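You operate a simulated robot arm through the tools that you are given. There is no shell and no other tool. Be economical: measure what you need, move in short steps, check, and stop when the job is done.

You are at the controls of a simulated robot arm. One attempt, no reset.

Task
Strip the bare pallet: free both handled arms, casting and peg onto the short steel shelf.
Fine: take the peg that stands in the pallet; the other peg stays. Set down upright: silver casting, what you pick out.

Only the result counts: the job must be done as asked and must still hold three seconds after the hand-in. Knocking over, shifting, dropping, spilling or breaking anything else fails it.

Robot
A 6-joint arm with a two-finger parallel gripper, fixed in place. Base frame: the origin is at the foot of the arm, x ahead of it, y to its left, z up; the work surface is at about z = 920. Lengths are in mm, angles in rad, forces in N, time in s.
With the tool pointing down near the work surface it reaches from about 240 to 660 mm from the base axis. Its first joint turns from -1.152 to 1.152 rad. Payload 2.9 kg.
The TCP is the grasp point between the finger pads, 30 mm short of the fingertips. In the tool frame z runs along the fingers and y along their closing line. Largest opening 110 mm; finger width 20, thickness 10; the body of the gripper, 48 by 112 mm, starts 55 mm behind the TCP.
Orientation is that of the tool frame in the base frame, as a unit quaternion [x, y, z, w]. With the fingers straight down and closing along the base's y, the tool's x points along the base's -x, its y along +y and its z along -z.

Tools
- The arm moves only by the tool nudge_tool. Its argument "series" is a list of rows, each a list of 2 entries, a list of its own where there are three numbers: the shift along the tool's x, y, z in units of 200 mm (1.0 is 200 mm), then the turn, a rotation vector about the tool's x, y, z in units of 60 degrees (1.0 is 60 degrees). In form: [[[x, y, z], [wx, wy, wz]], ...]. A call has 1 to 10 rows; each row is the pose to reach, as a shift and turn from the pose commanded when the call began, along the tool's axes at that moment. "claw" is the closure, from 0 (fully open) to 1 (shut), set as the call begins (left out, the last holds). A call with a number of a shift or a turn outside -1 to 1 is refused whole. Rows are played at 5 a second. More than 50 mm and 0.15 rad between two rows, or a gripper value outside its range, and nothing of the call is played. Where a pose cannot be reached the arm comes as near as it can. A force on the tool above 40 N (or 10 N above the force at the start of the call, whichever is more), or a blocked arm, ends the call early, and 0.2 s more pass. The fingers move at their own pace (about 108 mm/s each) and stop on an object; they squeeze with about 42 N. The grip force told is the motor's: it shows also when the fingers shut on nothing. Time passes only in rows, and 0.2 s behind the last, so rows that repeat a pose let the fingers close. The reply holds the time, the measured pose of the TCP, the force on the tool along the base axes, the opening and the grip force, in the units named above and with some noise, with the torque about the TCP (base axes, N m) and any sound that the robot's microphone picked up.
- Cameras (640 x 400 px; columns grow to the right, rows downward): "scene" is fixed at [95.5, 475, 1365.5]; the picture's right is [-0.32, -0.95, 0.00], its down [-0.71, 0.24, -0.66] and it looks along [0.63, -0.21, -0.75] (base axes); focal length 214 px, centre (320, 200). "wrist" rides on the gripper at [72, 17, -103] in the tool frame; the picture's right is [-0.23, 0.97, 0.00], its down [-0.76, -0.18, -0.62] and it looks along [-0.61, -0.14, 0.78] (tool axes); focal length 222 px, centre (320, 200). There is no depth. A picture from a camera that has moved, and an enlarged one, comes with that camera's place and axes in the base frame and with its lens.
- grab_frame(camera): a new picture of that camera. No time passes.
- inspect(camera, box): a new picture of the part [left, top, right, bottom] of that camera's present view, enlarged. No time passes.
- hand_in(): hands the job in; it is judged then, once.

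Go step by step. Nothing tells you positions but the pictures and the camera data: compare them with the known pose of the tool, close in by small moves and look again before you grip or let go. The budget is 120 turns and 64 pictures, counting those below and the enlarged ones. Unless the task says otherwise, let go and move clear before handing in, and close with one line.

The tools are called after "Call:" by a JSON object that holds its "name" and its "arguments". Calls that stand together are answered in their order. nudge_tool: Moves the arm, as the interface text tells. Its arguments: {"type":"object","properties":{"series":{"type":"array"},"claw":{"type":"number"}},"required":["series"]} The other tools are called the same way: grab_frame (camera) takes a picture; inspect (camera, box) takes an enlarged picture of a part of a camera's view; hand_in () hands the job in.

At the start:

```text
time: 0.0
tcp_pos: [427.0, 120.0, 1180.0]
orientation: [-0.001, 1.0, 0.0, 0.0]
wrist_force: [0.3, -0.5, 0.4]
ft_torque: [-0.01, 0.0, 0.02]
finger_gap: 109.7
grasp_force: 0.1
```

scene: 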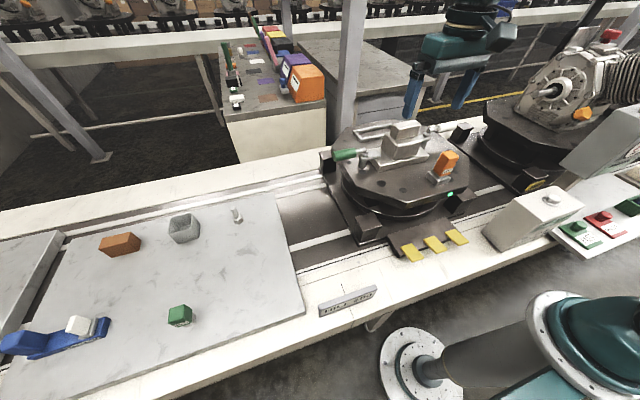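
wrist: 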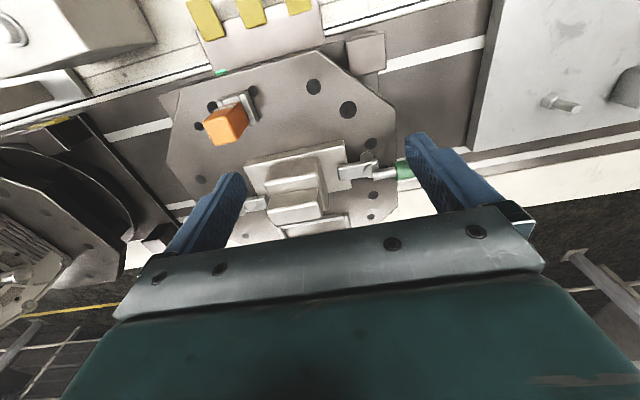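

I see a pallet with a silver casting, clamps with handles (green and others) and an orange block; the short steel shelf is probably the big plate at left or another. I'll look closer first.

Call:
{"name": "inspect", "arguments": {"camera": "scene", "box": [310, 90, 510, 270]}}

Call:
{"name": "inspect", "arguments": {"camera": "scene", "box": [0, 180, 320, 380]}}

Call:
{"name": "inspect", "arguments": {"camera": "wrist", "box": [160, 60, 440, 250]}}

```text
2.22 times, centred on (410, 180) of scene
camera zoom: at [95.5, 475.0, 1365.5], right [-0.32, -0.95, 0.0], down [-0.71, 0.24, -0.66], along [0.63, -0.21, -0.75], focal length 477 px, centre (120, 244)
```

zoom: 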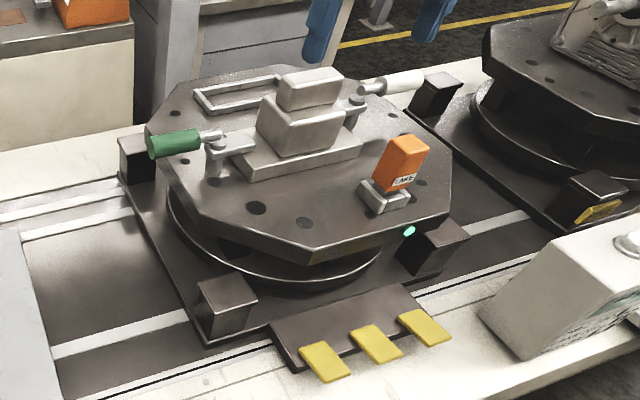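

```text
2.00 times, centred on (160, 280) of scene
camera zoom: at [95.5, 475.0, 1365.5], right [-0.32, -0.95, 0.0], down [-0.71, 0.24, -0.66], along [0.63, -0.21, -0.75], focal length 429 px, centre (640, 40)
```

zoom: 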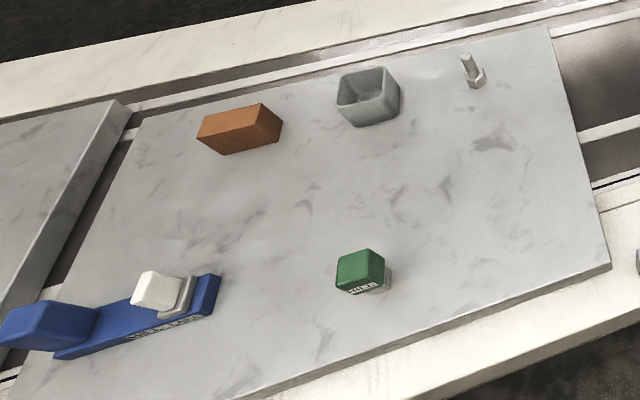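

```text
2.11 times, centred on (300, 155) of wrist
camera zoom: at [353.9, 135.7, 1285.3], right [0.23, 0.97, 0.0], down [0.76, -0.18, 0.62], along [0.61, -0.14, -0.78], focal length 468 px, centre (362, 295)
```

zoom: 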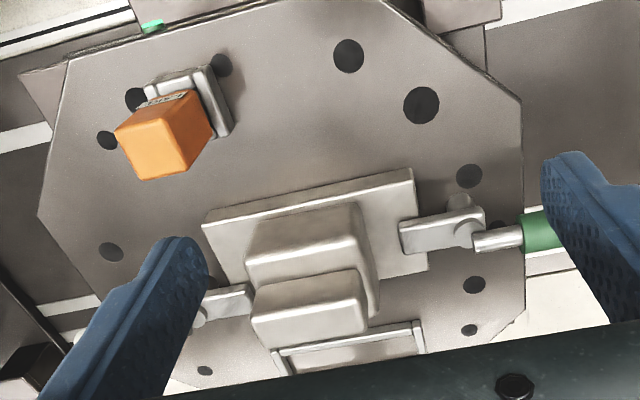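

Next I check the signs and the right side to identify the shelf.

Call:
{"name": "inspect", "arguments": {"camera": "scene", "box": [300, 260, 400, 330]}}

Call:
{"name": "inspect", "arguments": {"camera": "scene", "box": [470, 90, 640, 260]}}

Call:
{"name": "inspect", "arguments": {"camera": "scene", "box": [190, 10, 350, 130]}}

```text
5.71 times, centred on (350, 295) of scene
camera zoom: at [95.5, 475.0, 1365.5], right [-0.32, -0.95, 0.0], down [-0.71, 0.24, -0.66], along [0.63, -0.21, -0.75], focal length 1226 px, centre (149, -343)
```

zoom: 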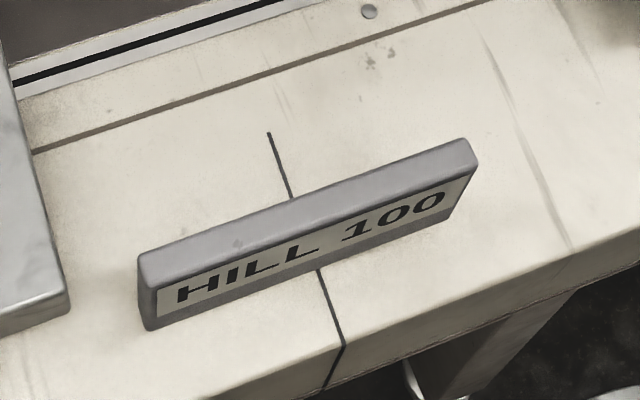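

```text
2.35 times, centred on (555, 175) of scene
camera zoom: at [95.5, 475.0, 1365.5], right [-0.32, -0.95, 0.0], down [-0.71, 0.24, -0.66], along [0.63, -0.21, -0.75], focal length 505 px, centre (-233, 259)
```

zoom: 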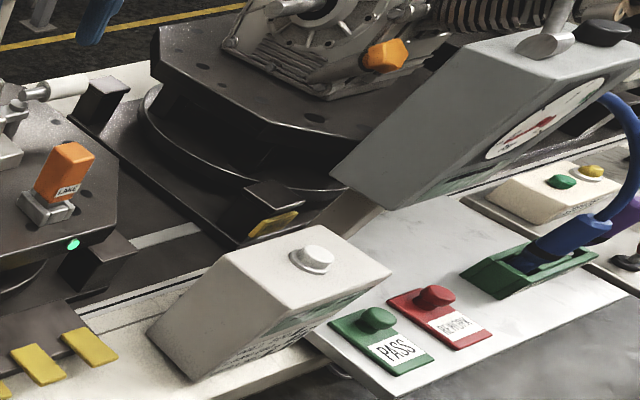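

```text
3.33 times, centred on (270, 70) of scene
camera zoom: at [95.5, 475.0, 1365.5], right [-0.32, -0.95, 0.0], down [-0.71, 0.24, -0.66], along [0.63, -0.21, -0.75], focal length 715 px, centre (487, 633)
```

zoom: 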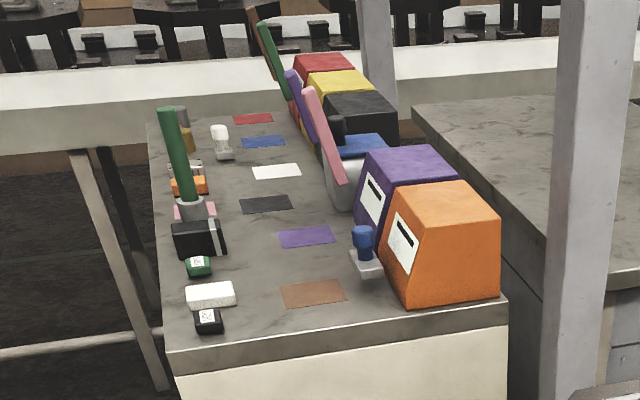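

The grey slab at left (front edge y≈465) looks like the shelf. The pallet has a casting near (560, 51) held by two swing clamps, plus an orange peg near (420, 5). I'll move nearer the green-handled clamp for a better look.

Call:
{"name": "nudge_tool", "arguments": {"series": [[[0.07, 0.12, 0.15], [0, 0, 0]], [[0.135, 0.25, 0.3], [0, 0, 0]], [[0.135, 0.25, 0.3], [0, 0, 0]]], "claw": 0}}

Call:
{"name": "grab_frame", "arguments": {"camera": "wrist"}}

```text
time: 0.8
tcp_pos: [400.3, 168.8, 1120.2]
orientation: [0.0, 1.0, 0.0, 0.0]
wrist_force: [0.8, 0.6, 0.7]
ft_torque: [0.03, 0.0, 0.01]
finger_gap: 109.9
grasp_force: 0.0
```

```text
55 pictures are left
camera wrist: at [327.1, 186.0, 1225.0], right [0.23, 0.97, 0.0], down [0.76, -0.18, 0.62], along [0.61, -0.14, -0.78], focal length 222 px, centre (320, 200)
```

wrist: 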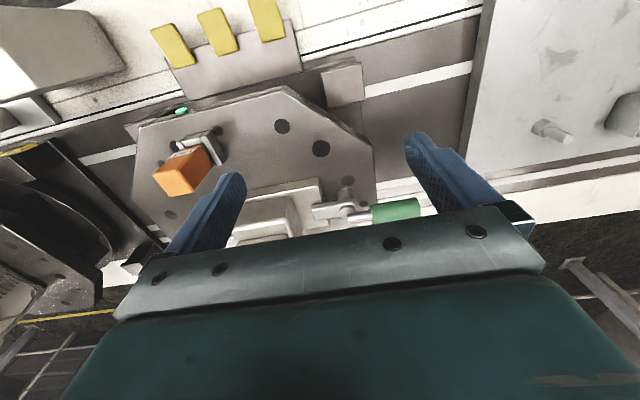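

The gripper hides the clamps from here, so I'll go over the casting area.

Call:
{"name": "nudge_tool", "arguments": {"series": [[[-0.2, -0.05, 0], [0, 0, 0]], [[-0.4, -0.1, 0], [0, 0, 0]], [[-0.6, -0.15, 0], [0, 0, 0]], [[-0.75, -0.2, 0], [0, 0, 0]], [[-0.75, -0.2, 0], [0, 0, 0]]]}}

Call:
{"name": "grab_frame", "arguments": {"camera": "wrist"}}

```text
time: 2.0
tcp_pos: [550.9, 129.4, 1120.0]
orientation: [-0.001, 1.0, 0.0, 0.0]
wrist_force: [-0.3, 0.2, 0.6]
ft_torque: [-0.03, 0.01, 0.0]
finger_gap: 110.0
grasp_force: 0.1
```

```text
54 pictures are left
camera wrist: at [477.1, 145.2, 1226.0], right [0.23, 0.97, 0.0], down [0.76, -0.18, 0.62], along [0.61, -0.14, -0.78], focal length 222 px, centre (320, 200)
```

wrist: 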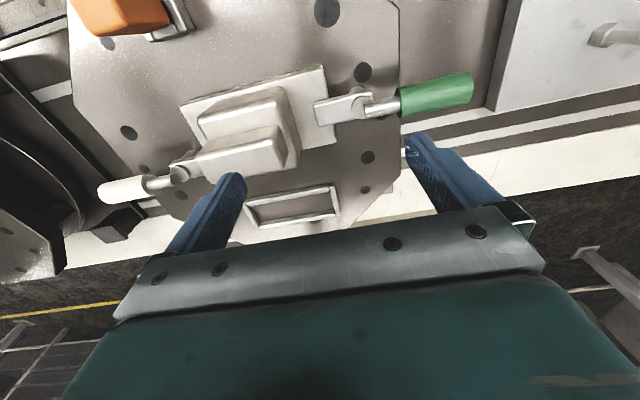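

Call:
{"name": "inspect", "arguments": {"camera": "wrist", "box": [80, 40, 500, 240]}}

Call:
{"name": "inspect", "arguments": {"camera": "wrist", "box": [290, 60, 480, 180]}}

Call:
{"name": "inspect", "arguments": {"camera": "scene", "box": [330, 105, 470, 195]}}

```text
1.52 times, centred on (290, 140) of wrist
camera zoom: at [477.1, 145.2, 1226.0], right [0.23, 0.97, 0.0], down [0.76, -0.18, 0.62], along [0.61, -0.14, -0.78], focal length 338 px, centre (366, 291)
```

zoom: 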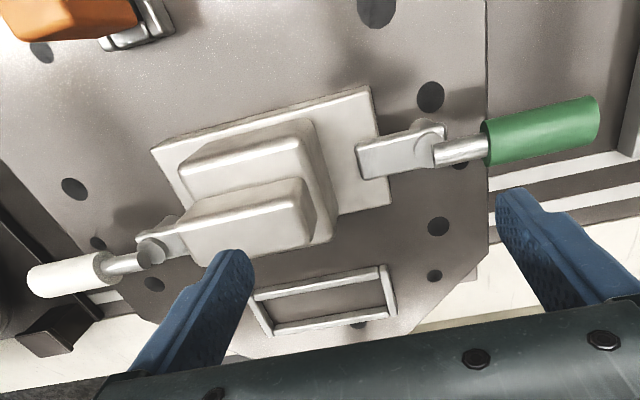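

```text
3.33 times, centred on (385, 120) of wrist
camera zoom: at [477.1, 145.2, 1226.0], right [0.23, 0.97, 0.0], down [0.76, -0.18, 0.62], along [0.61, -0.14, -0.78], focal length 740 px, centre (103, 467)
```

zoom: 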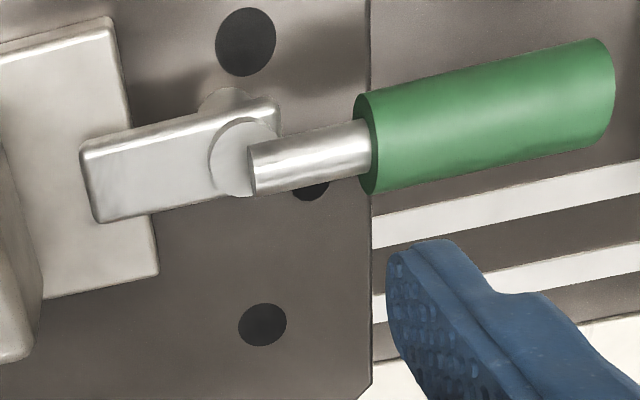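

```text
4.44 times, centred on (400, 150) of scene
camera zoom: at [95.6, 475.0, 1365.5], right [-0.32, -0.95, 0.0], down [-0.71, 0.24, -0.66], along [0.63, -0.21, -0.75], focal length 953 px, centre (-36, 422)
```

zoom: 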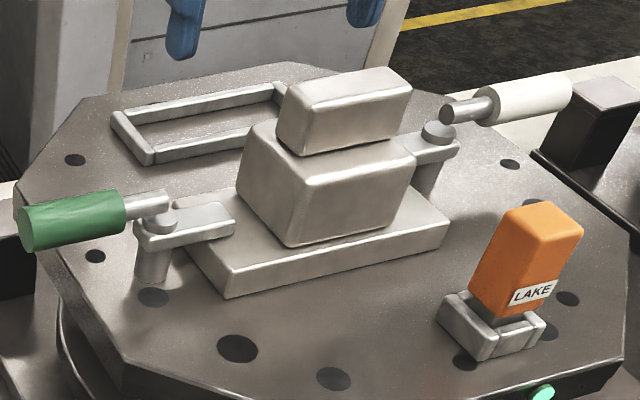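

I see two swing clamps on vertical posts: the green one pivots near (559, 174) with its handle out to y≈285. The white one pivots near (591, -73) with its handle out to y≈-190. I'll close the fingers and lower them on the far side of the green handle, so I can push it toward the robot.

Call:
{"name": "nudge_tool", "arguments": {"series": [[[-0.09, 0.2, 0], [0, 0, 0]], [[-0.18, 0.4, 0], [0, 0, 0]], [[-0.28, 0.615, 0], [0, 0, 0]], [[-0.28, 0.615, 0], [0, 0, 0]], [[-0.28, 0.615, 0.2], [0, 0, 0]], [[-0.28, 0.615, 0.35], [0, 0, 0]], [[-0.28, 0.615, 0.5], [0, 0, 0]], [[-0.28, 0.615, 0.5], [0, 0, 0]]], "claw": 1}}

Call:
{"name": "inspect", "arguments": {"camera": "scene", "box": [310, 80, 470, 200]}}

Call:
{"name": "grab_frame", "arguments": {"camera": "wrist"}}

```text
time: 3.8
tcp_pos: [607.3, 250.7, 1020.5]
orientation: [0.0, 1.0, 0.001, 0.0]
wrist_force: [0.3, 0.2, 0.3]
ft_torque: [-0.01, 0.02, 0.02]
finger_gap: 0.0
grasp_force: 37.9
out of reach, approached as far as the arm can: row 3, 4, 5
```

```text
3.33 times, centred on (390, 140) of scene
camera zoom: at [95.5, 475.0, 1365.5], right [-0.32, -0.95, 0.0], down [-0.71, 0.24, -0.66], along [0.63, -0.21, -0.75], focal length 715 px, centre (87, 400)
```

zoom: 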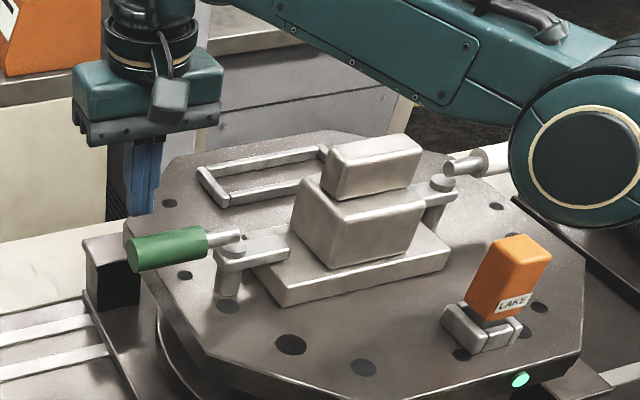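

```text
49 pictures are left
camera wrist: at [533.5, 267.2, 1125.4], right [0.23, 0.97, 0.0], down [0.76, -0.18, 0.62], along [0.61, -0.14, -0.78], focal length 222 px, centre (320, 200)
```

wrist: 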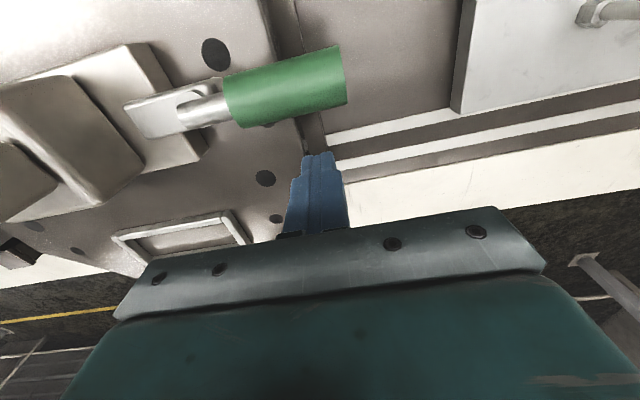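

The closed fingers are just beyond the handle's far side. I'll lower them 25 mm and push the handle slowly along its arc.

Call:
{"name": "nudge_tool", "arguments": {"series": [[[0, 0, 0.125], [0, 0, 0]], [[0.06, -0.03, 0.125], [0, 0, 0]], [[0.105, -0.035, 0.125], [0, 0, 0]], [[0.155, -0.02, 0.125], [0, 0, 0]], [[0.2, -0.012, 0.125], [0, 0, 0]], [[0.245, -0.01, 0.125], [0, 0, 0]], [[0.3, -0.015, 0.125], [0, 0, 0]], [[0.35, -0.025, 0.125], [0, 0, 0]], [[0.39, -0.042, 0.125], [0, 0, 0]]]}}

Call:
{"name": "inspect", "arguments": {"camera": "scene", "box": [310, 80, 470, 200]}}

```text
time: 5.8
tcp_pos: [528.7, 244.9, 995.8]
orientation: [0.0, 1.0, 0.0, -0.001]
wrist_force: [4.3, 0.3, -0.6]
ft_torque: [0.03, -0.06, 0.05]
finger_gap: 0.0
grasp_force: 37.5
```

```text
3.33 times, centred on (390, 140) of scene
camera zoom: at [95.7, 475.0, 1365.5], right [-0.32, -0.95, 0.0], down [-0.71, 0.24, -0.66], along [0.63, -0.21, -0.75], focal length 715 px, centre (87, 400)
```

zoom: 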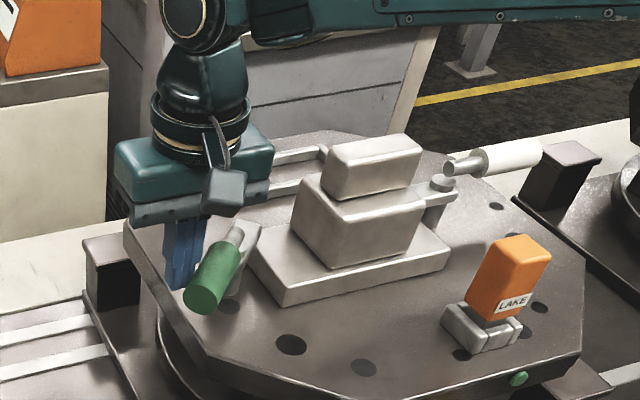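

The green clamp is swinging as planned. I'll continue to about 90°, then back off and rise.

Call:
{"name": "nudge_tool", "arguments": {"series": [[[0.04, -0.033, 0], [0, 0, 0]], [[0.083, -0.065, 0], [0, 0, 0]], [[0.123, -0.1, 0], [0, 0, 0]], [[0.153, -0.135, 0], [0, 0, 0]], [[0.18, -0.18, 0], [0, 0, 0]], [[0.2, -0.22, 0], [0, 0, 0]], [[0.2, -0.1, 0], [0, 0, 0]], [[0.2, -0.1, -0.2], [0, 0, 0]], [[0.2, -0.1, -0.42], [0, 0, 0]], [[0.2, -0.1, -0.62], [0, 0, 0]]]}}

Call:
{"name": "inspect", "arguments": {"camera": "scene", "box": [310, 80, 470, 200]}}

```text
time: 7.1
tcp_pos: [495.3, 212.3, 995.9]
orientation: [-0.007, 1.0, 0.006, 0.009]
wrist_force: [7.3, 11.3, -6.5]
ft_torque: [0.18, -0.16, -0.09]
finger_gap: 0.1
grasp_force: 37.9
stopped in row 6: the force on the tool passed its limit at 50 N (the readings are from after the stop); the commanded pose is now the measured one
```

```text
3.33 times, centred on (390, 140) of scene
camera zoom: at [95.8, 475.4, 1365.3], right [-0.32, -0.95, 0.0], down [-0.71, 0.24, -0.66], along [0.63, -0.21, -0.75], focal length 715 px, centre (87, 400)
```

zoom: 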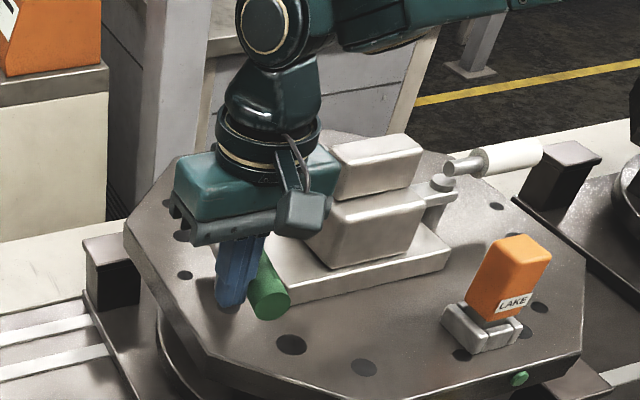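

The clamp has hit its end stop at roughly 85–90°, clear of the flange. Backing off and rising.

Call:
{"name": "nudge_tool", "arguments": {"series": [[[0, 0.08, 0], [0, 0, 0]], [[0, 0.12, -0.15], [0, 0, 0]], [[0, 0.12, -0.38], [0, 0, 0]], [[0, 0.12, -0.62], [0, 0, 0]], [[0, 0.12, -0.62], [0, 0, 0]]]}}

Call:
{"name": "inspect", "arguments": {"camera": "wrist", "box": [60, 0, 460, 250]}}

Call:
{"name": "inspect", "arguments": {"camera": "scene", "box": [310, 80, 470, 200]}}

```text
time: 8.3
tcp_pos: [490.6, 234.4, 1121.9]
orientation: [-0.005, 1.0, 0.005, 0.007]
wrist_force: [-1.3, -0.5, -0.1]
ft_torque: [0.01, 0.02, 0.0]
finger_gap: 0.0
grasp_force: 37.6
```

```text
1.60 times, centred on (260, 125) of wrist
camera zoom: at [416.4, 248.6, 1225.6], right [0.22, 0.98, 0.01], down [0.75, -0.18, 0.63], along [0.62, -0.13, -0.77], focal length 355 px, centre (416, 320)
```

zoom: 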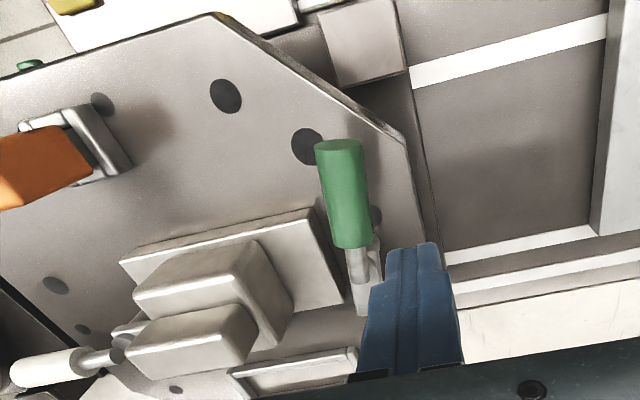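

```text
3.33 times, centred on (390, 140) of scene
camera zoom: at [95.5, 475.0, 1365.5], right [-0.32, -0.95, 0.0], down [-0.71, 0.24, -0.66], along [0.63, -0.21, -0.75], focal length 715 px, centre (87, 400)
```

zoom: 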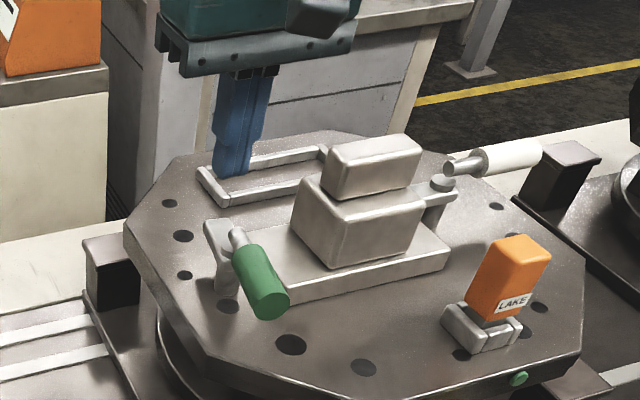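

The green clamp is clear of the flange. Next I'll carry the closed fingers over to the far side of the white handle, keeping high over the casting.

Call:
{"name": "nudge_tool", "arguments": {"series": [[[0, -0.2, 0], [0.009, 0.013, 0.009]], [[-0.1, -0.42, 0], [0.009, 0.013, 0.009]], [[-0.2, -0.64, 0], [0.009, 0.013, 0.009]], [[-0.3, -0.85, 0], [0.009, 0.013, 0.009]], [[-0.35, -1.0, 0], [0.009, 0.013, 0.009]], [[-0.35, -1.0, 0], [0.009, 0.013, 0.009]]]}}

Call:
{"name": "nudge_tool", "arguments": {"series": [[[-0.05, -0.2, 0], [0, 0, 0]], [[-0.1, -0.42, 0], [0, 0, 0]], [[-0.15, -0.64, 0], [0, 0, 0]], [[-0.2, -0.82, 0.05], [0, 0, 0]], [[-0.27, -0.95, 0.2], [0, 0, 0]], [[-0.3, -0.95, 0.2], [0, 0, 0]], [[-0.3, -0.95, 0.2], [0, 0, 0]]]}}

Call:
{"name": "grab_frame", "arguments": {"camera": "wrist"}}

Call:
{"name": "inspect", "arguments": {"camera": "scene", "box": [350, 60, 510, 180]}}

```text
time: 9.7
tcp_pos: [565.2, 33.0, 1120.2]
orientation: [0.0, 1.0, -0.001, 0.001]
wrist_force: [-0.3, -0.6, 0.0]
ft_torque: [0.02, 0.0, -0.01]
finger_gap: 0.0
grasp_force: 38.2
```

```text
time: 11.3
tcp_pos: [622.9, -154.7, 1079.4]
orientation: [-0.001, 1.0, 0.0, 0.001]
wrist_force: [0.3, 0.2, 0.5]
ft_torque: [0.02, 0.01, 0.0]
finger_gap: 0.0
grasp_force: 37.9
```

```text
44 pictures are left
camera wrist: at [550.1, -139.2, 1184.9], right [0.22, 0.97, 0.0], down [0.76, -0.18, 0.62], along [0.61, -0.14, -0.78], focal length 222 px, centre (320, 200)
```

wrist: 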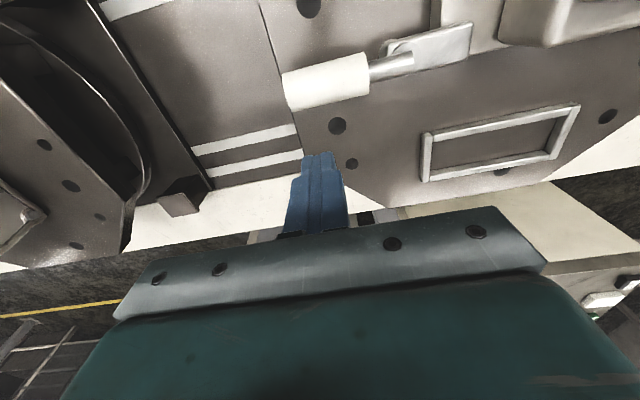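

```text
3.33 times, centred on (430, 120) of scene
camera zoom: at [95.5, 475.0, 1365.5], right [-0.32, -0.95, 0.0], down [-0.71, 0.24, -0.66], along [0.63, -0.21, -0.75], focal length 715 px, centre (-47, 467)
```

zoom: 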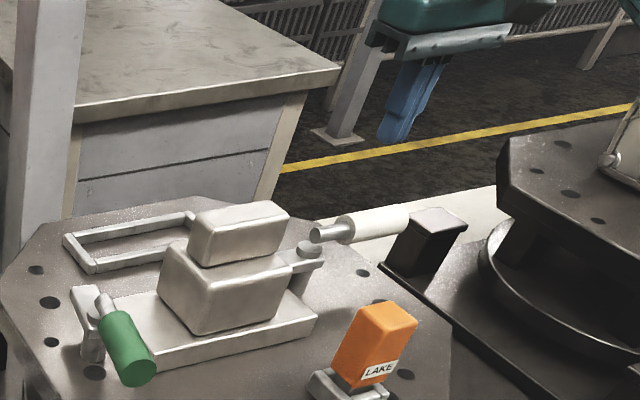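

The white handle lies at x≈588, y −110 to −177, and the fingers are just beyond it. I'll descend and push on the mirror-image arc.

Call:
{"name": "nudge_tool", "arguments": {"series": [[[-0.015, 0.03, 0.2], [0, 0, 0]], [[-0.015, 0.04, 0.422], [0, 0, 0]], [[0.045, 0.048, 0.422], [0, 0, 0]], [[0.095, 0.033, 0.422], [0, 0, 0]], [[0.137, 0.025, 0.422], [0, 0, 0]], [[0.182, 0.023, 0.422], [0, 0, 0]], [[0.235, 0.026, 0.422], [0, 0, 0]], [[0.285, 0.038, 0.422], [0, 0, 0]], [[0.325, 0.053, 0.422], [0, 0, 0]]]}}

Call:
{"name": "inspect", "arguments": {"camera": "scene", "box": [350, 60, 510, 180]}}

```text
time: 13.3
tcp_pos: [557.8, -145.1, 995.1]
orientation: [-0.001, 1.0, 0.0, 0.001]
wrist_force: [4.7, -0.7, 1.2]
ft_torque: [0.0, -0.05, -0.05]
finger_gap: 0.0
grasp_force: 37.3
```

```text
3.33 times, centred on (430, 120) of scene
camera zoom: at [95.7, 475.0, 1365.5], right [-0.32, -0.95, 0.0], down [-0.71, 0.24, -0.66], along [0.63, -0.21, -0.75], focal length 715 px, centre (-47, 467)
```

zoom: 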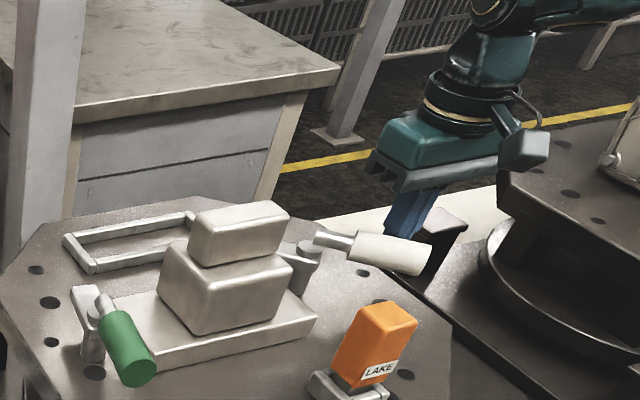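

The white clamp is swinging too. I'll take it to about 75°, back off and rise.

Call:
{"name": "nudge_tool", "arguments": {"series": [[[0.039, 0.025, 0], [0, 0, 0]], [[0.08, 0.055, 0], [0, 0, 0]], [[0.12, 0.088, 0], [0, 0, 0]], [[0.15, 0.12, 0], [0, 0, 0]], [[0.158, 0.13, 0], [0, 0, 0]], [[0.15, 0.02, 0], [0, 0, 0]], [[0.15, 0.0, -0.2], [0, 0, 0]], [[0.15, 0.0, -0.42], [0, 0, 0]], [[0.15, 0.0, -0.65], [0, 0, 0]], [[0.15, 0.0, -0.65], [0, 0, 0]]]}}

Call:
{"name": "inspect", "arguments": {"camera": "scene", "box": [350, 60, 510, 180]}}

Call:
{"name": "grab_frame", "arguments": {"camera": "wrist"}}

```text
time: 15.5
tcp_pos: [526.3, -145.8, 1126.6]
orientation: [-0.001, 1.0, 0.0, 0.001]
wrist_force: [0.4, 0.0, -0.3]
ft_torque: [-0.02, 0.01, -0.01]
finger_gap: 0.1
grasp_force: 37.9
```

```text
3.33 times, centred on (430, 120) of scene
camera zoom: at [95.5, 475.0, 1365.5], right [-0.32, -0.95, 0.0], down [-0.71, 0.24, -0.66], along [0.63, -0.21, -0.75], focal length 715 px, centre (-47, 467)
```

zoom: 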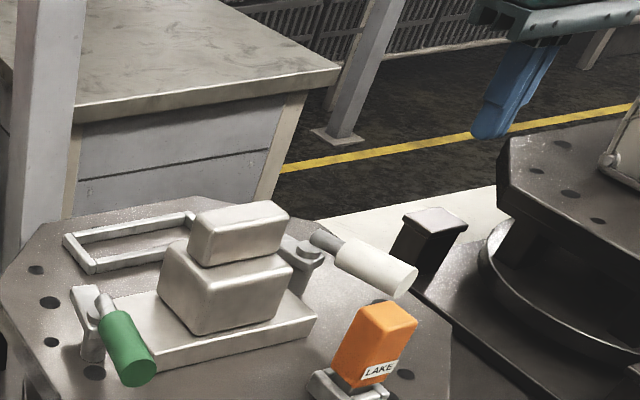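

```text
40 pictures are left
camera wrist: at [453.7, -130.1, 1230.3], right [0.23, 0.97, 0.0], down [0.76, -0.18, 0.62], along [0.61, -0.14, -0.78], focal length 222 px, centre (320, 200)
```

wrist: 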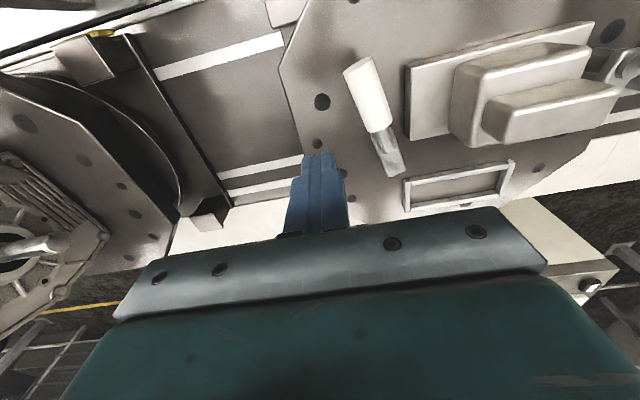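

Both clamps stand clear of the flange now. The flange spans roughly x 513–600 and y −35 to 140. I'll hover over the casting with the wrist yawed 90° so the fingers close along x, then take a closer look.

Call:
{"name": "nudge_tool", "arguments": {"series": [[[-0.02, 0.12, 0], [0, 0, -0.125]], [[-0.04, 0.24, 0], [0, 0, -0.25]], [[-0.06, 0.36, 0], [0, 0, -0.375]], [[-0.08, 0.49, 0], [0, 0, -0.5]], [[-0.1, 0.61, 0], [0, 0, -0.625]], [[-0.12, 0.73, 0], [0, 0, -0.75]], [[-0.14, 0.86, 0], [0, 0, -0.875]], [[-0.15, 0.98, 0], [0, 0, -1.0]], [[-0.15, 0.98, 0], [0, 0, -1.0]]], "claw": 0}}

Call:
{"name": "nudge_tool", "arguments": {"series": [[[0, 0, 0], [0, 0, -0.125]], [[0, 0, 0], [0, 0, -0.25]], [[0, 0, 0], [0, 0, -0.375]], [[0, 0, 0], [0, 0, -0.5]], [[0, 0, 0], [0, 0, -0.5]]]}}

Call:
{"name": "grab_frame", "arguments": {"camera": "wrist"}}

Call:
{"name": "inspect", "arguments": {"camera": "scene", "box": [350, 60, 510, 180]}}

```text
time: 17.5
tcp_pos: [558.3, 51.2, 1125.3]
orientation: [-0.501, 0.866, 0.001, 0.0]
wrist_force: [-0.4, -0.2, -0.2]
ft_torque: [-0.01, 0.01, -0.02]
finger_gap: 109.9
grasp_force: 0.1
```

```text
time: 18.7
tcp_pos: [557.9, 50.8, 1127.0]
orientation: [0.709, -0.705, 0.001, 0.0]
wrist_force: [-0.3, -0.2, 0.0]
ft_torque: [0.01, 0.01, -0.01]
finger_gap: 109.9
grasp_force: 0.1
```

```text
39 pictures are left
camera wrist: at [540.6, -22.3, 1230.1], right [-0.97, 0.22, 0.0], down [0.17, 0.76, 0.62], along [0.14, 0.61, -0.78], focal length 222 px, centre (320, 200)
```

wrist: 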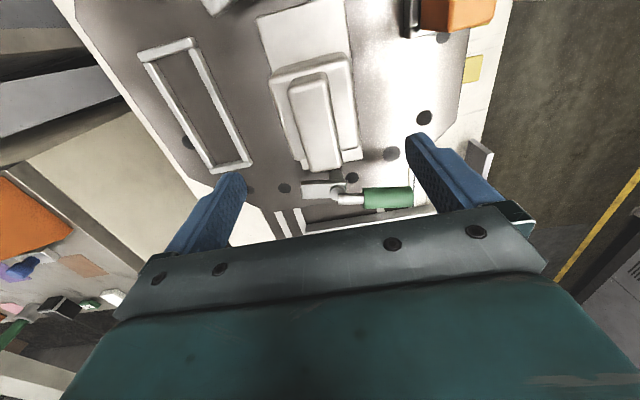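

```text
3.33 times, centred on (430, 120) of scene
camera zoom: at [95.5, 475.0, 1365.5], right [-0.32, -0.95, 0.0], down [-0.71, 0.24, -0.66], along [0.63, -0.21, -0.75], focal length 715 px, centre (-47, 467)
```

zoom: 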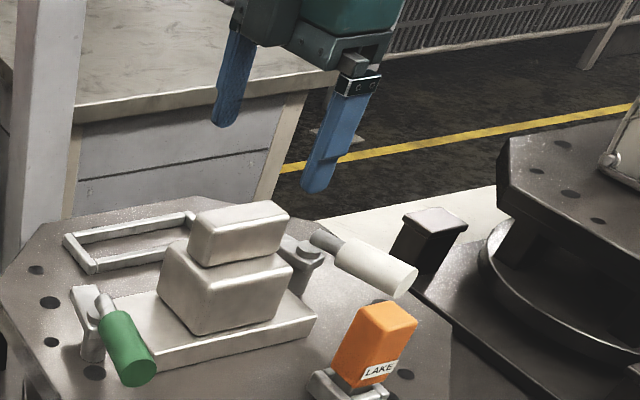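

Call:
{"name": "inspect", "arguments": {"camera": "wrist", "box": [200, 0, 440, 220]}}

```text
1.82 times, centred on (320, 110) of wrist
camera zoom: at [540.6, -22.3, 1230.1], right [-0.97, 0.22, 0.0], down [0.17, 0.76, 0.62], along [0.14, 0.61, -0.78], focal length 404 px, centre (320, 364)
```

zoom: 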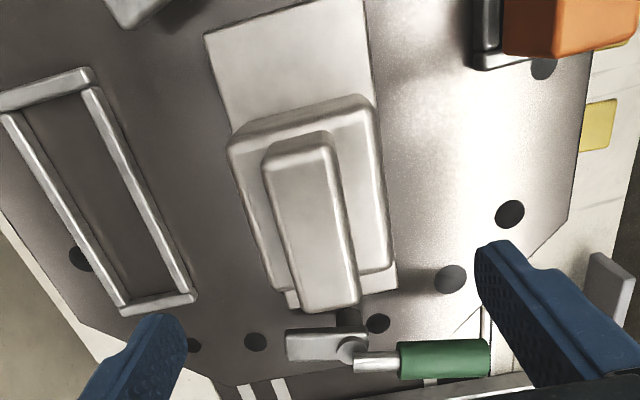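

The casting's middle block is about 70 wide in x, centred near (558, 51), with its top at z≈1040. I'll descend open to z≈1003, which keeps the fingertips above the flange and the body above the casting.

Call:
{"name": "nudge_tool", "arguments": {"series": [[[0, 0, 0.2], [0, 0, 0]], [[0, 0, 0.4], [0, 0, 0]], [[0, 0, 0.52], [0, 0, 0]], [[0, 0, 0.62], [0, 0, 0]], [[0, 0, 0.62], [0, 0, 0]]]}}

Call:
{"name": "grab_frame", "arguments": {"camera": "wrist"}}

Call:
{"name": "inspect", "arguments": {"camera": "scene", "box": [330, 60, 490, 180]}}

```text
time: 19.9
tcp_pos: [557.9, 50.4, 1001.7]
orientation: [0.708, -0.707, 0.0, 0.0]
wrist_force: [0.6, 0.0, 0.1]
ft_torque: [-0.04, 0.01, 0.0]
finger_gap: 109.8
grasp_force: 0.1
```

```text
36 pictures are left
camera wrist: at [540.8, -22.8, 1105.8], right [-0.97, 0.23, 0.0], down [0.18, 0.76, 0.62], along [0.14, 0.61, -0.78], focal length 222 px, centre (320, 200)
```

wrist: 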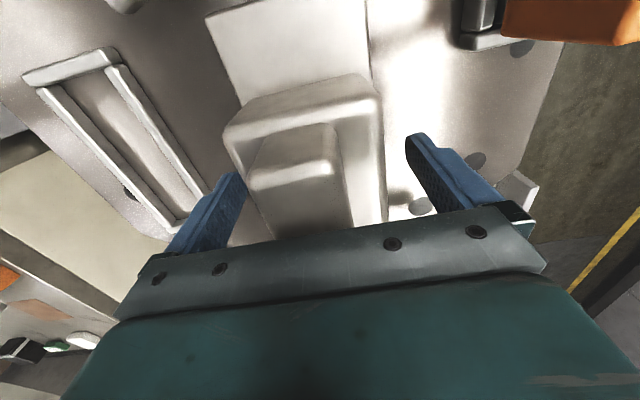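

```text
3.33 times, centred on (410, 120) of scene
camera zoom: at [95.5, 475.0, 1365.5], right [-0.32, -0.95, 0.0], down [-0.71, 0.24, -0.66], along [0.63, -0.21, -0.75], focal length 715 px, centre (20, 467)
```

zoom: 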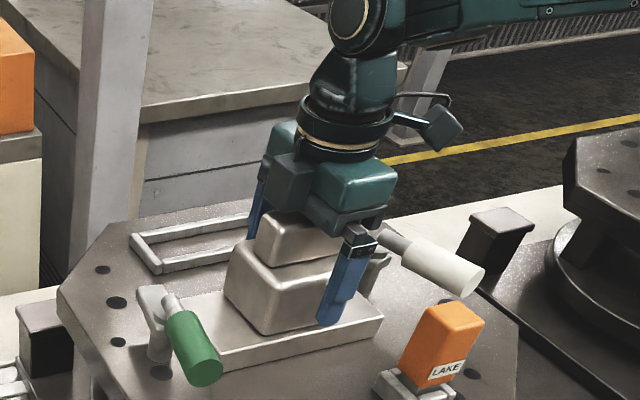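

The fingers straddle the middle block. Closing.

Call:
{"name": "nudge_tool", "arguments": {"series": [[[0, 0, 0], [0, 0, 0]], [[0, 0, 0], [0, 0, 0]], [[0, 0, 0], [0, 0, 0]], [[0, 0, 0], [0, 0, 0]]], "claw": 1}}

Call:
{"name": "nudge_tool", "arguments": {"series": [[[0, 0, -0.02], [0, 0, 0]], [[0, 0, -0.05], [0, 0, 0]], [[0, 0, -0.1], [0, 0, 0]], [[0, 0, -0.1], [0, 0, 0]]]}}

Call:
{"name": "inspect", "arguments": {"camera": "scene", "box": [330, 60, 490, 180]}}

```text
time: 20.9
tcp_pos: [557.6, 50.2, 1001.3]
orientation: [0.708, -0.706, 0.001, -0.002]
wrist_force: [3.3, -0.6, -0.2]
ft_torque: [0.16, -0.43, -0.05]
finger_gap: 79.8
grasp_force: 41.5
```

```text
time: 21.9
tcp_pos: [558.3, 51.6, 1021.2]
orientation: [0.708, -0.706, 0.0, -0.001]
wrist_force: [0.8, -0.2, -10.8]
ft_torque: [-0.04, -0.02, 0.02]
finger_gap: 79.9
grasp_force: 42.1
```

```text
3.33 times, centred on (410, 120) of scene
camera zoom: at [95.7, 475.0, 1365.5], right [-0.32, -0.95, 0.0], down [-0.71, 0.24, -0.66], along [0.63, -0.21, -0.75], focal length 715 px, centre (20, 467)
```

zoom: 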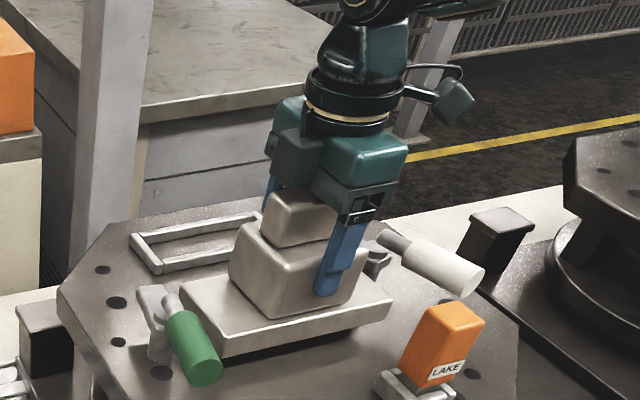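

The casting lifts cleanly at about 1.1 kg, with its centre of mass well aligned. I'll raise it and carry it toward the slab in short legs.

Call:
{"name": "nudge_tool", "arguments": {"series": [[[0, 0, -0.15], [0, 0, 0]], [[0, 0, -0.3], [0, 0, 0]], [[0, 0, -0.48], [0, 0, 0]], [[-0.1, 0.05, -0.48], [0, 0, 0]], [[-0.28, 0.142, -0.48], [0, 0, 0]], [[-0.46, 0.234, -0.48], [0, 0, 0]], [[-0.64, 0.326, -0.48], [0, 0, 0]], [[-0.82, 0.418, -0.48], [0, 0, 0]], [[-0.95, 0.48, -0.48], [0, 0, 0]], [[-0.95, 0.48, -0.48], [0, 0, 0]]]}}

Call:
{"name": "nudge_tool", "arguments": {"series": [[[-0.1, 0.05, 0], [0, 0, 0]], [[-0.28, 0.142, 0], [0, 0, 0]], [[-0.46, 0.234, 0], [0, 0, 0]], [[-0.64, 0.326, 0], [0, 0, 0]], [[-0.82, 0.418, 0], [0, 0, 0]], [[-0.95, 0.48, 0], [0, 0, 0]], [[-0.95, 0.48, 0], [0, 0, 0]]]}}

Call:
{"name": "grab_frame", "arguments": {"camera": "wrist"}}

Call:
{"name": "grab_frame", "arguments": {"camera": "scene"}}

```text
time: 24.1
tcp_pos: [461.3, 239.7, 1118.0]
orientation: [0.708, -0.706, 0.001, 0.0]
wrist_force: [-0.3, -1.4, -11.8]
ft_torque: [-0.01, 0.03, 0.02]
finger_gap: 79.7
grasp_force: 42.1
```

```text
time: 25.7
tcp_pos: [364.1, 430.5, 1116.8]
orientation: [0.707, -0.707, 0.0, 0.0]
wrist_force: [0.0, 0.1, -11.2]
ft_torque: [0.01, 0.0, -0.05]
finger_gap: 79.9
grasp_force: 42.4
```

```text
33 pictures are left
camera wrist: at [347.7, 357.2, 1221.6], right [-0.97, 0.23, 0.0], down [0.18, 0.76, 0.62], along [0.14, 0.61, -0.78], focal length 222 px, centre (320, 200)
```

wrist: 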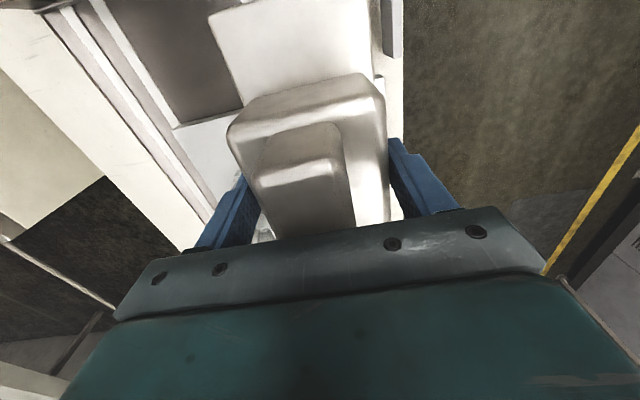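

```text
32 pictures are left
```

scene: 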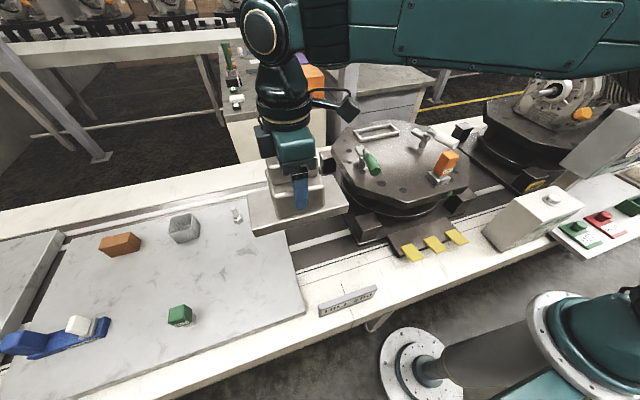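

Checking again, triangulating the slab's bolt puts the slab top at about z≈748, well below the pallet (≈928). Before committing I'll check the right side for another candidate shelf.

Call:
{"name": "inspect", "arguments": {"camera": "scene", "box": [500, 150, 640, 290]}}

Call:
{"name": "nudge_tool", "arguments": {"series": [[[0.2, 0.0, -0.1], [0, 0, 0.12]], [[0.4, 0.0, -0.2], [0, 0, 0.24]], [[0.6, 0.0, -0.3], [0, 0, 0.36]], [[0.8, 0.0, -0.4], [0, 0, 0.48]], [[1.0, 0.0, -0.4], [0, 0, 0.6]], [[1.0, 0.0, -0.4], [0, 0, 0.72]], [[1.0, 0.0, -0.4], [0, 0, 0.84]], [[1.0, 0.0, -0.4], [0, 0, 0.96]]]}}

Call:
{"name": "grab_frame", "arguments": {"camera": "wrist"}}

```text
2.86 times, centred on (570, 220) of scene
camera zoom: at [95.6, 475.2, 1365.4], right [-0.32, -0.95, 0.0], down [-0.71, 0.24, -0.66], along [0.63, -0.21, -0.75], focal length 613 px, centre (-394, 143)
```

zoom: 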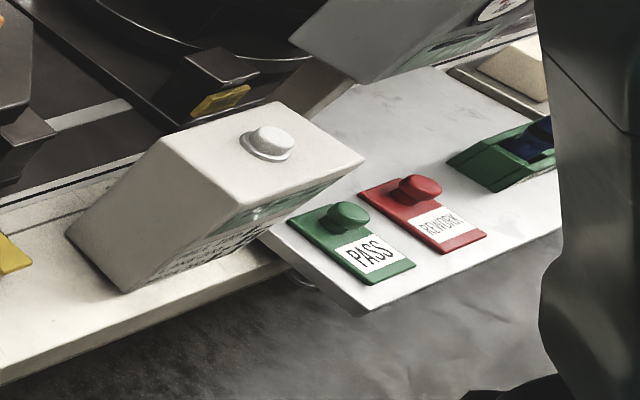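

```text
time: 27.5
tcp_pos: [366.4, 230.2, 1197.4]
orientation: [-0.279, 0.96, 0.0, 0.001]
wrist_force: [0.8, -0.5, -11.1]
ft_torque: [0.03, 0.02, -0.03]
finger_gap: 80.1
grasp_force: 42.1
```

```text
30 pictures are left
camera wrist: at [294.9, 204.9, 1301.5], right [-0.33, 0.94, 0.0], down [0.74, 0.26, 0.62], along [0.59, 0.21, -0.78], focal length 222 px, centre (320, 200)
```

wrist: 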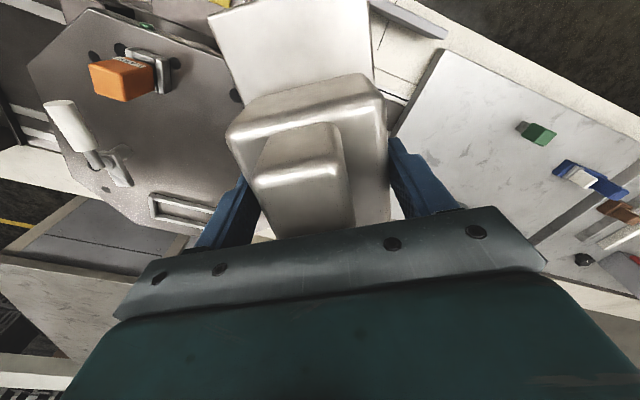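

The left slab is one of a pair with a gap between them. I'll swing to the right with the casting held high and look there.

Call:
{"name": "nudge_tool", "arguments": {"series": [[[0.107, -0.168, 0], [0, 0, 0.12]], [[0.214, -0.337, 0], [0, 0, 0.24]], [[0.32, -0.505, 0], [0, 0, 0.36]], [[0.43, -0.674, 0], [0, 0, 0.48]], [[0.536, -0.843, 0], [0, 0, 0.6]], [[0.62, -0.97, 0], [0, 0, 0.72]], [[0.62, -0.97, 0], [0, 0, 0.84]], [[0.62, -0.97, 0], [0, 0, 0.96]]]}}

Call:
{"name": "grab_frame", "arguments": {"camera": "wrist"}}

```text
time: 29.3
tcp_pos: [364.4, -1.0, 1196.2]
orientation: [0.218, 0.976, 0.0, 0.0]
wrist_force: [0.5, 0.6, -10.7]
ft_torque: [0.03, 0.01, 0.0]
finger_gap: 79.9
grasp_force: 42.0
```

```text
29 pictures are left
camera wrist: at [306.0, 45.5, 1301.5], right [0.62, 0.78, 0.0], down [0.61, -0.49, 0.62], along [0.49, -0.39, -0.78], focal length 222 px, centre (320, 200)
```

wrist: 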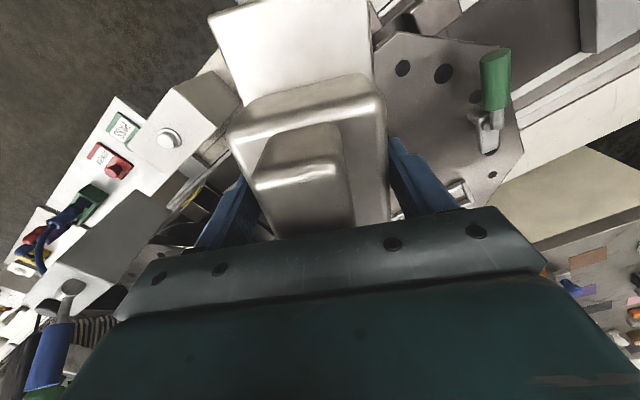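

Nothing else on the right is usable: the control desk is out of the joint range. So the left slab (top z≈748, edge y≈460, near corner x≈253) is the shelf. I'll carry the casting back there, undoing the yaw.

Call:
{"name": "nudge_tool", "arguments": {"series": [[[0.053, 0.113, 0], [0, 0, -0.12]], [[0.107, 0.226, 0], [0, 0, -0.24]], [[0.16, 0.339, 0], [0, 0, -0.36]], [[0.213, 0.452, 0], [0, 0, -0.48]], [[0.266, 0.566, 0], [0, 0, -0.6]], [[0.32, 0.68, 0], [0, 0, -0.72]], [[0.373, 0.792, 0], [0, 0, -0.84]], [[0.4255, 0.905, 0], [0, 0, -0.96]]]}}

Call:
{"name": "nudge_tool", "arguments": {"series": [[[-0.067, 0.105, 0], [0, 0, -0.12]], [[-0.134, 0.211, 0], [0, 0, -0.24]], [[-0.2, 0.316, 0], [0, 0, -0.36]], [[-0.268, 0.42, 0], [0, 0, -0.48]], [[-0.335, 0.527, 0], [0, 0, -0.6]], [[-0.4, 0.632, 0], [0, 0, -0.72]], [[-0.47, 0.738, 0], [0, 0, -0.84]], [[-0.536, 0.843, 0], [0, 0, -0.96]], [[-0.536, 0.843, 0], [0, 0, -0.96]]]}}

```text
time: 31.1
tcp_pos: [364.4, 201.0, 1198.3]
orientation: [-0.281, 0.96, 0.001, 0.001]
wrist_force: [0.1, 0.2, -9.9]
ft_torque: [-0.05, -0.02, 0.0]
finger_gap: 80.0
grasp_force: 42.1
```

```text
time: 33.1
tcp_pos: [365.2, 398.9, 1196.6]
orientation: [0.708, -0.706, 0.0, 0.001]
wrist_force: [-0.7, -0.3, -11.0]
ft_torque: [0.01, -0.02, 0.0]
finger_gap: 79.9
grasp_force: 41.5
```

Call:
{"name": "nudge_tool", "arguments": {"series": [[[-0.133, 0.045, 0.1], [0, 0, 0]], [[-0.266, 0.09, 0.25], [0, 0, 0]], [[-0.4, 0.135, 0.4], [0, 0, 0]], [[-0.53, 0.18, 0.55], [0, 0, 0]], [[-0.665, 0.225, 0.7], [0, 0, 0]], [[-0.795, 0.265, 0.85], [0, 0, 0]], [[-0.795, 0.265, 1.0], [0, 0, 0]], [[-0.795, 0.265, 1.0], [0, 0, 0]]]}}

Call:
{"name": "grab_frame", "arguments": {"camera": "wrist"}}

Call:
{"name": "grab_frame", "arguments": {"camera": "scene"}}

```text
time: 34.9
tcp_pos: [311.5, 558.7, 997.5]
orientation: [0.708, -0.707, 0.0, -0.001]
wrist_force: [0.1, 0.1, -11.0]
ft_torque: [0.01, -0.02, 0.02]
finger_gap: 79.8
grasp_force: 41.9
```

```text
28 pictures are left
camera wrist: at [294.1, 486.3, 1101.6], right [-0.97, 0.23, 0.0], down [0.17, 0.76, 0.62], along [0.14, 0.61, -0.78], focal length 222 px, centre (320, 200)
```

wrist: 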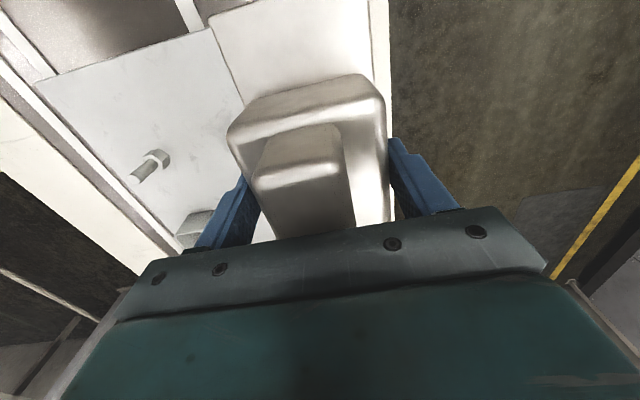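

```text
27 pictures are left
```

scene: 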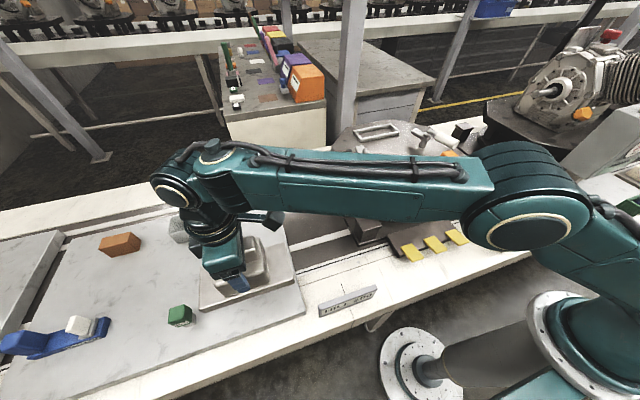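

Reach is fine and the slab's edge is confirmed at y≈460. I'll shift slightly inward and descend toward the slab.

Call:
{"name": "nudge_tool", "arguments": {"series": [[[-0.03, 0.015, 0.1], [0, 0, 0]], [[-0.03, 0.015, 0.3], [0, 0, 0]], [[-0.03, 0.015, 0.5], [0, 0, 0]], [[-0.03, 0.015, 0.65], [0, 0, 0]], [[-0.03, 0.015, 0.77], [0, 0, 0]], [[-0.03, 0.015, 0.77], [0, 0, 0]]]}}

Call:
{"name": "inspect", "arguments": {"camera": "scene", "box": [170, 210, 330, 330]}}

Call:
{"name": "grab_frame", "arguments": {"camera": "wrist"}}

```text
time: 36.3
tcp_pos: [309.5, 566.7, 843.7]
orientation: [0.708, -0.706, 0.001, -0.001]
wrist_force: [-0.4, 1.2, -10.8]
ft_torque: [0.01, 0.02, 0.0]
finger_gap: 79.9
grasp_force: 42.5
```

```text
3.33 times, centred on (250, 270) of scene
camera zoom: at [95.6, 475.2, 1365.4], right [-0.32, -0.95, 0.0], down [-0.71, 0.24, -0.66], along [0.63, -0.21, -0.75], focal length 715 px, centre (553, -33)
```

zoom: 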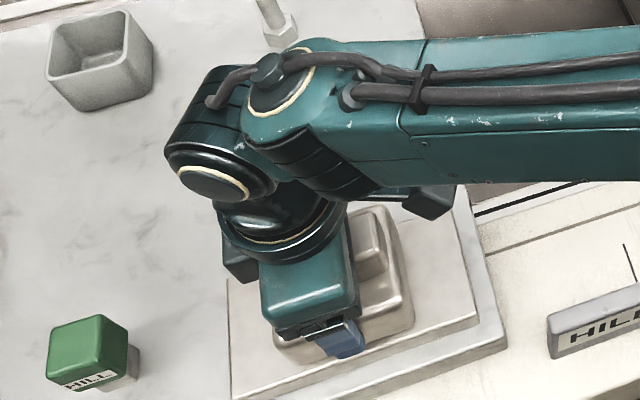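

```text
25 pictures are left
camera wrist: at [291.6, 493.1, 947.6], right [-0.97, 0.23, 0.0], down [0.18, 0.76, 0.62], along [0.14, 0.61, -0.78], focal length 222 px, centre (320, 200)
```

wrist: 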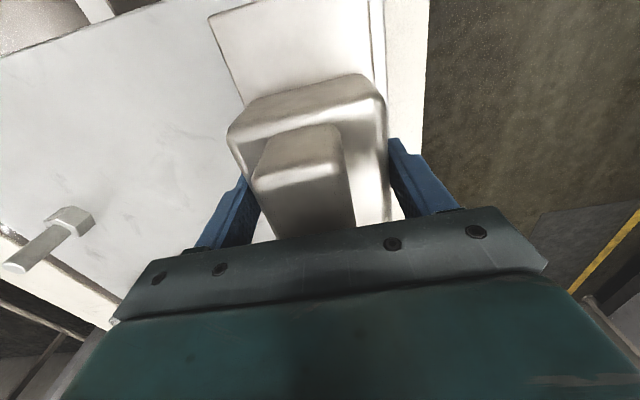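

The casting hangs about 20 mm above the slab with the edge margins OK. Lowering slowly.

Call:
{"name": "nudge_tool", "arguments": {"series": [[[0, 0, 0.03], [0, 0, 0]], [[0, 0, 0.06], [0, 0, 0]], [[0, 0, 0.08], [0, 0, 0]], [[0, 0, 0.09], [0, 0, 0]], [[0, 0, 0.09], [0, 0, 0]]]}}

Call:
{"name": "nudge_tool", "arguments": {"series": [[[0, 0, 0.01], [0, 0, 0]], [[0, 0, 0.02], [0, 0, 0]], [[0, 0, 0.02], [0, 0, 0]]]}}

```text
time: 37.5
tcp_pos: [310.0, 567.8, 829.0]
orientation: [0.708, -0.706, -0.002, -0.007]
wrist_force: [2.4, 10.5, 29.6]
ft_torque: [0.63, 1.32, 0.04]
finger_gap: 79.9
grasp_force: 42.3
```

```text
time: 38.0
tcp_pos: [310.2, 569.0, 829.8]
orientation: [0.709, -0.706, -0.002, -0.007]
wrist_force: [-0.4, -0.8, 3.5]
ft_torque: [-0.18, 0.64, 0.2]
finger_gap: 79.9
grasp_force: 42.8
stopped in row 2: the force on the tool passed its limit at 41 N (the readings are from after the stop); the commanded pose is now the measured one
```

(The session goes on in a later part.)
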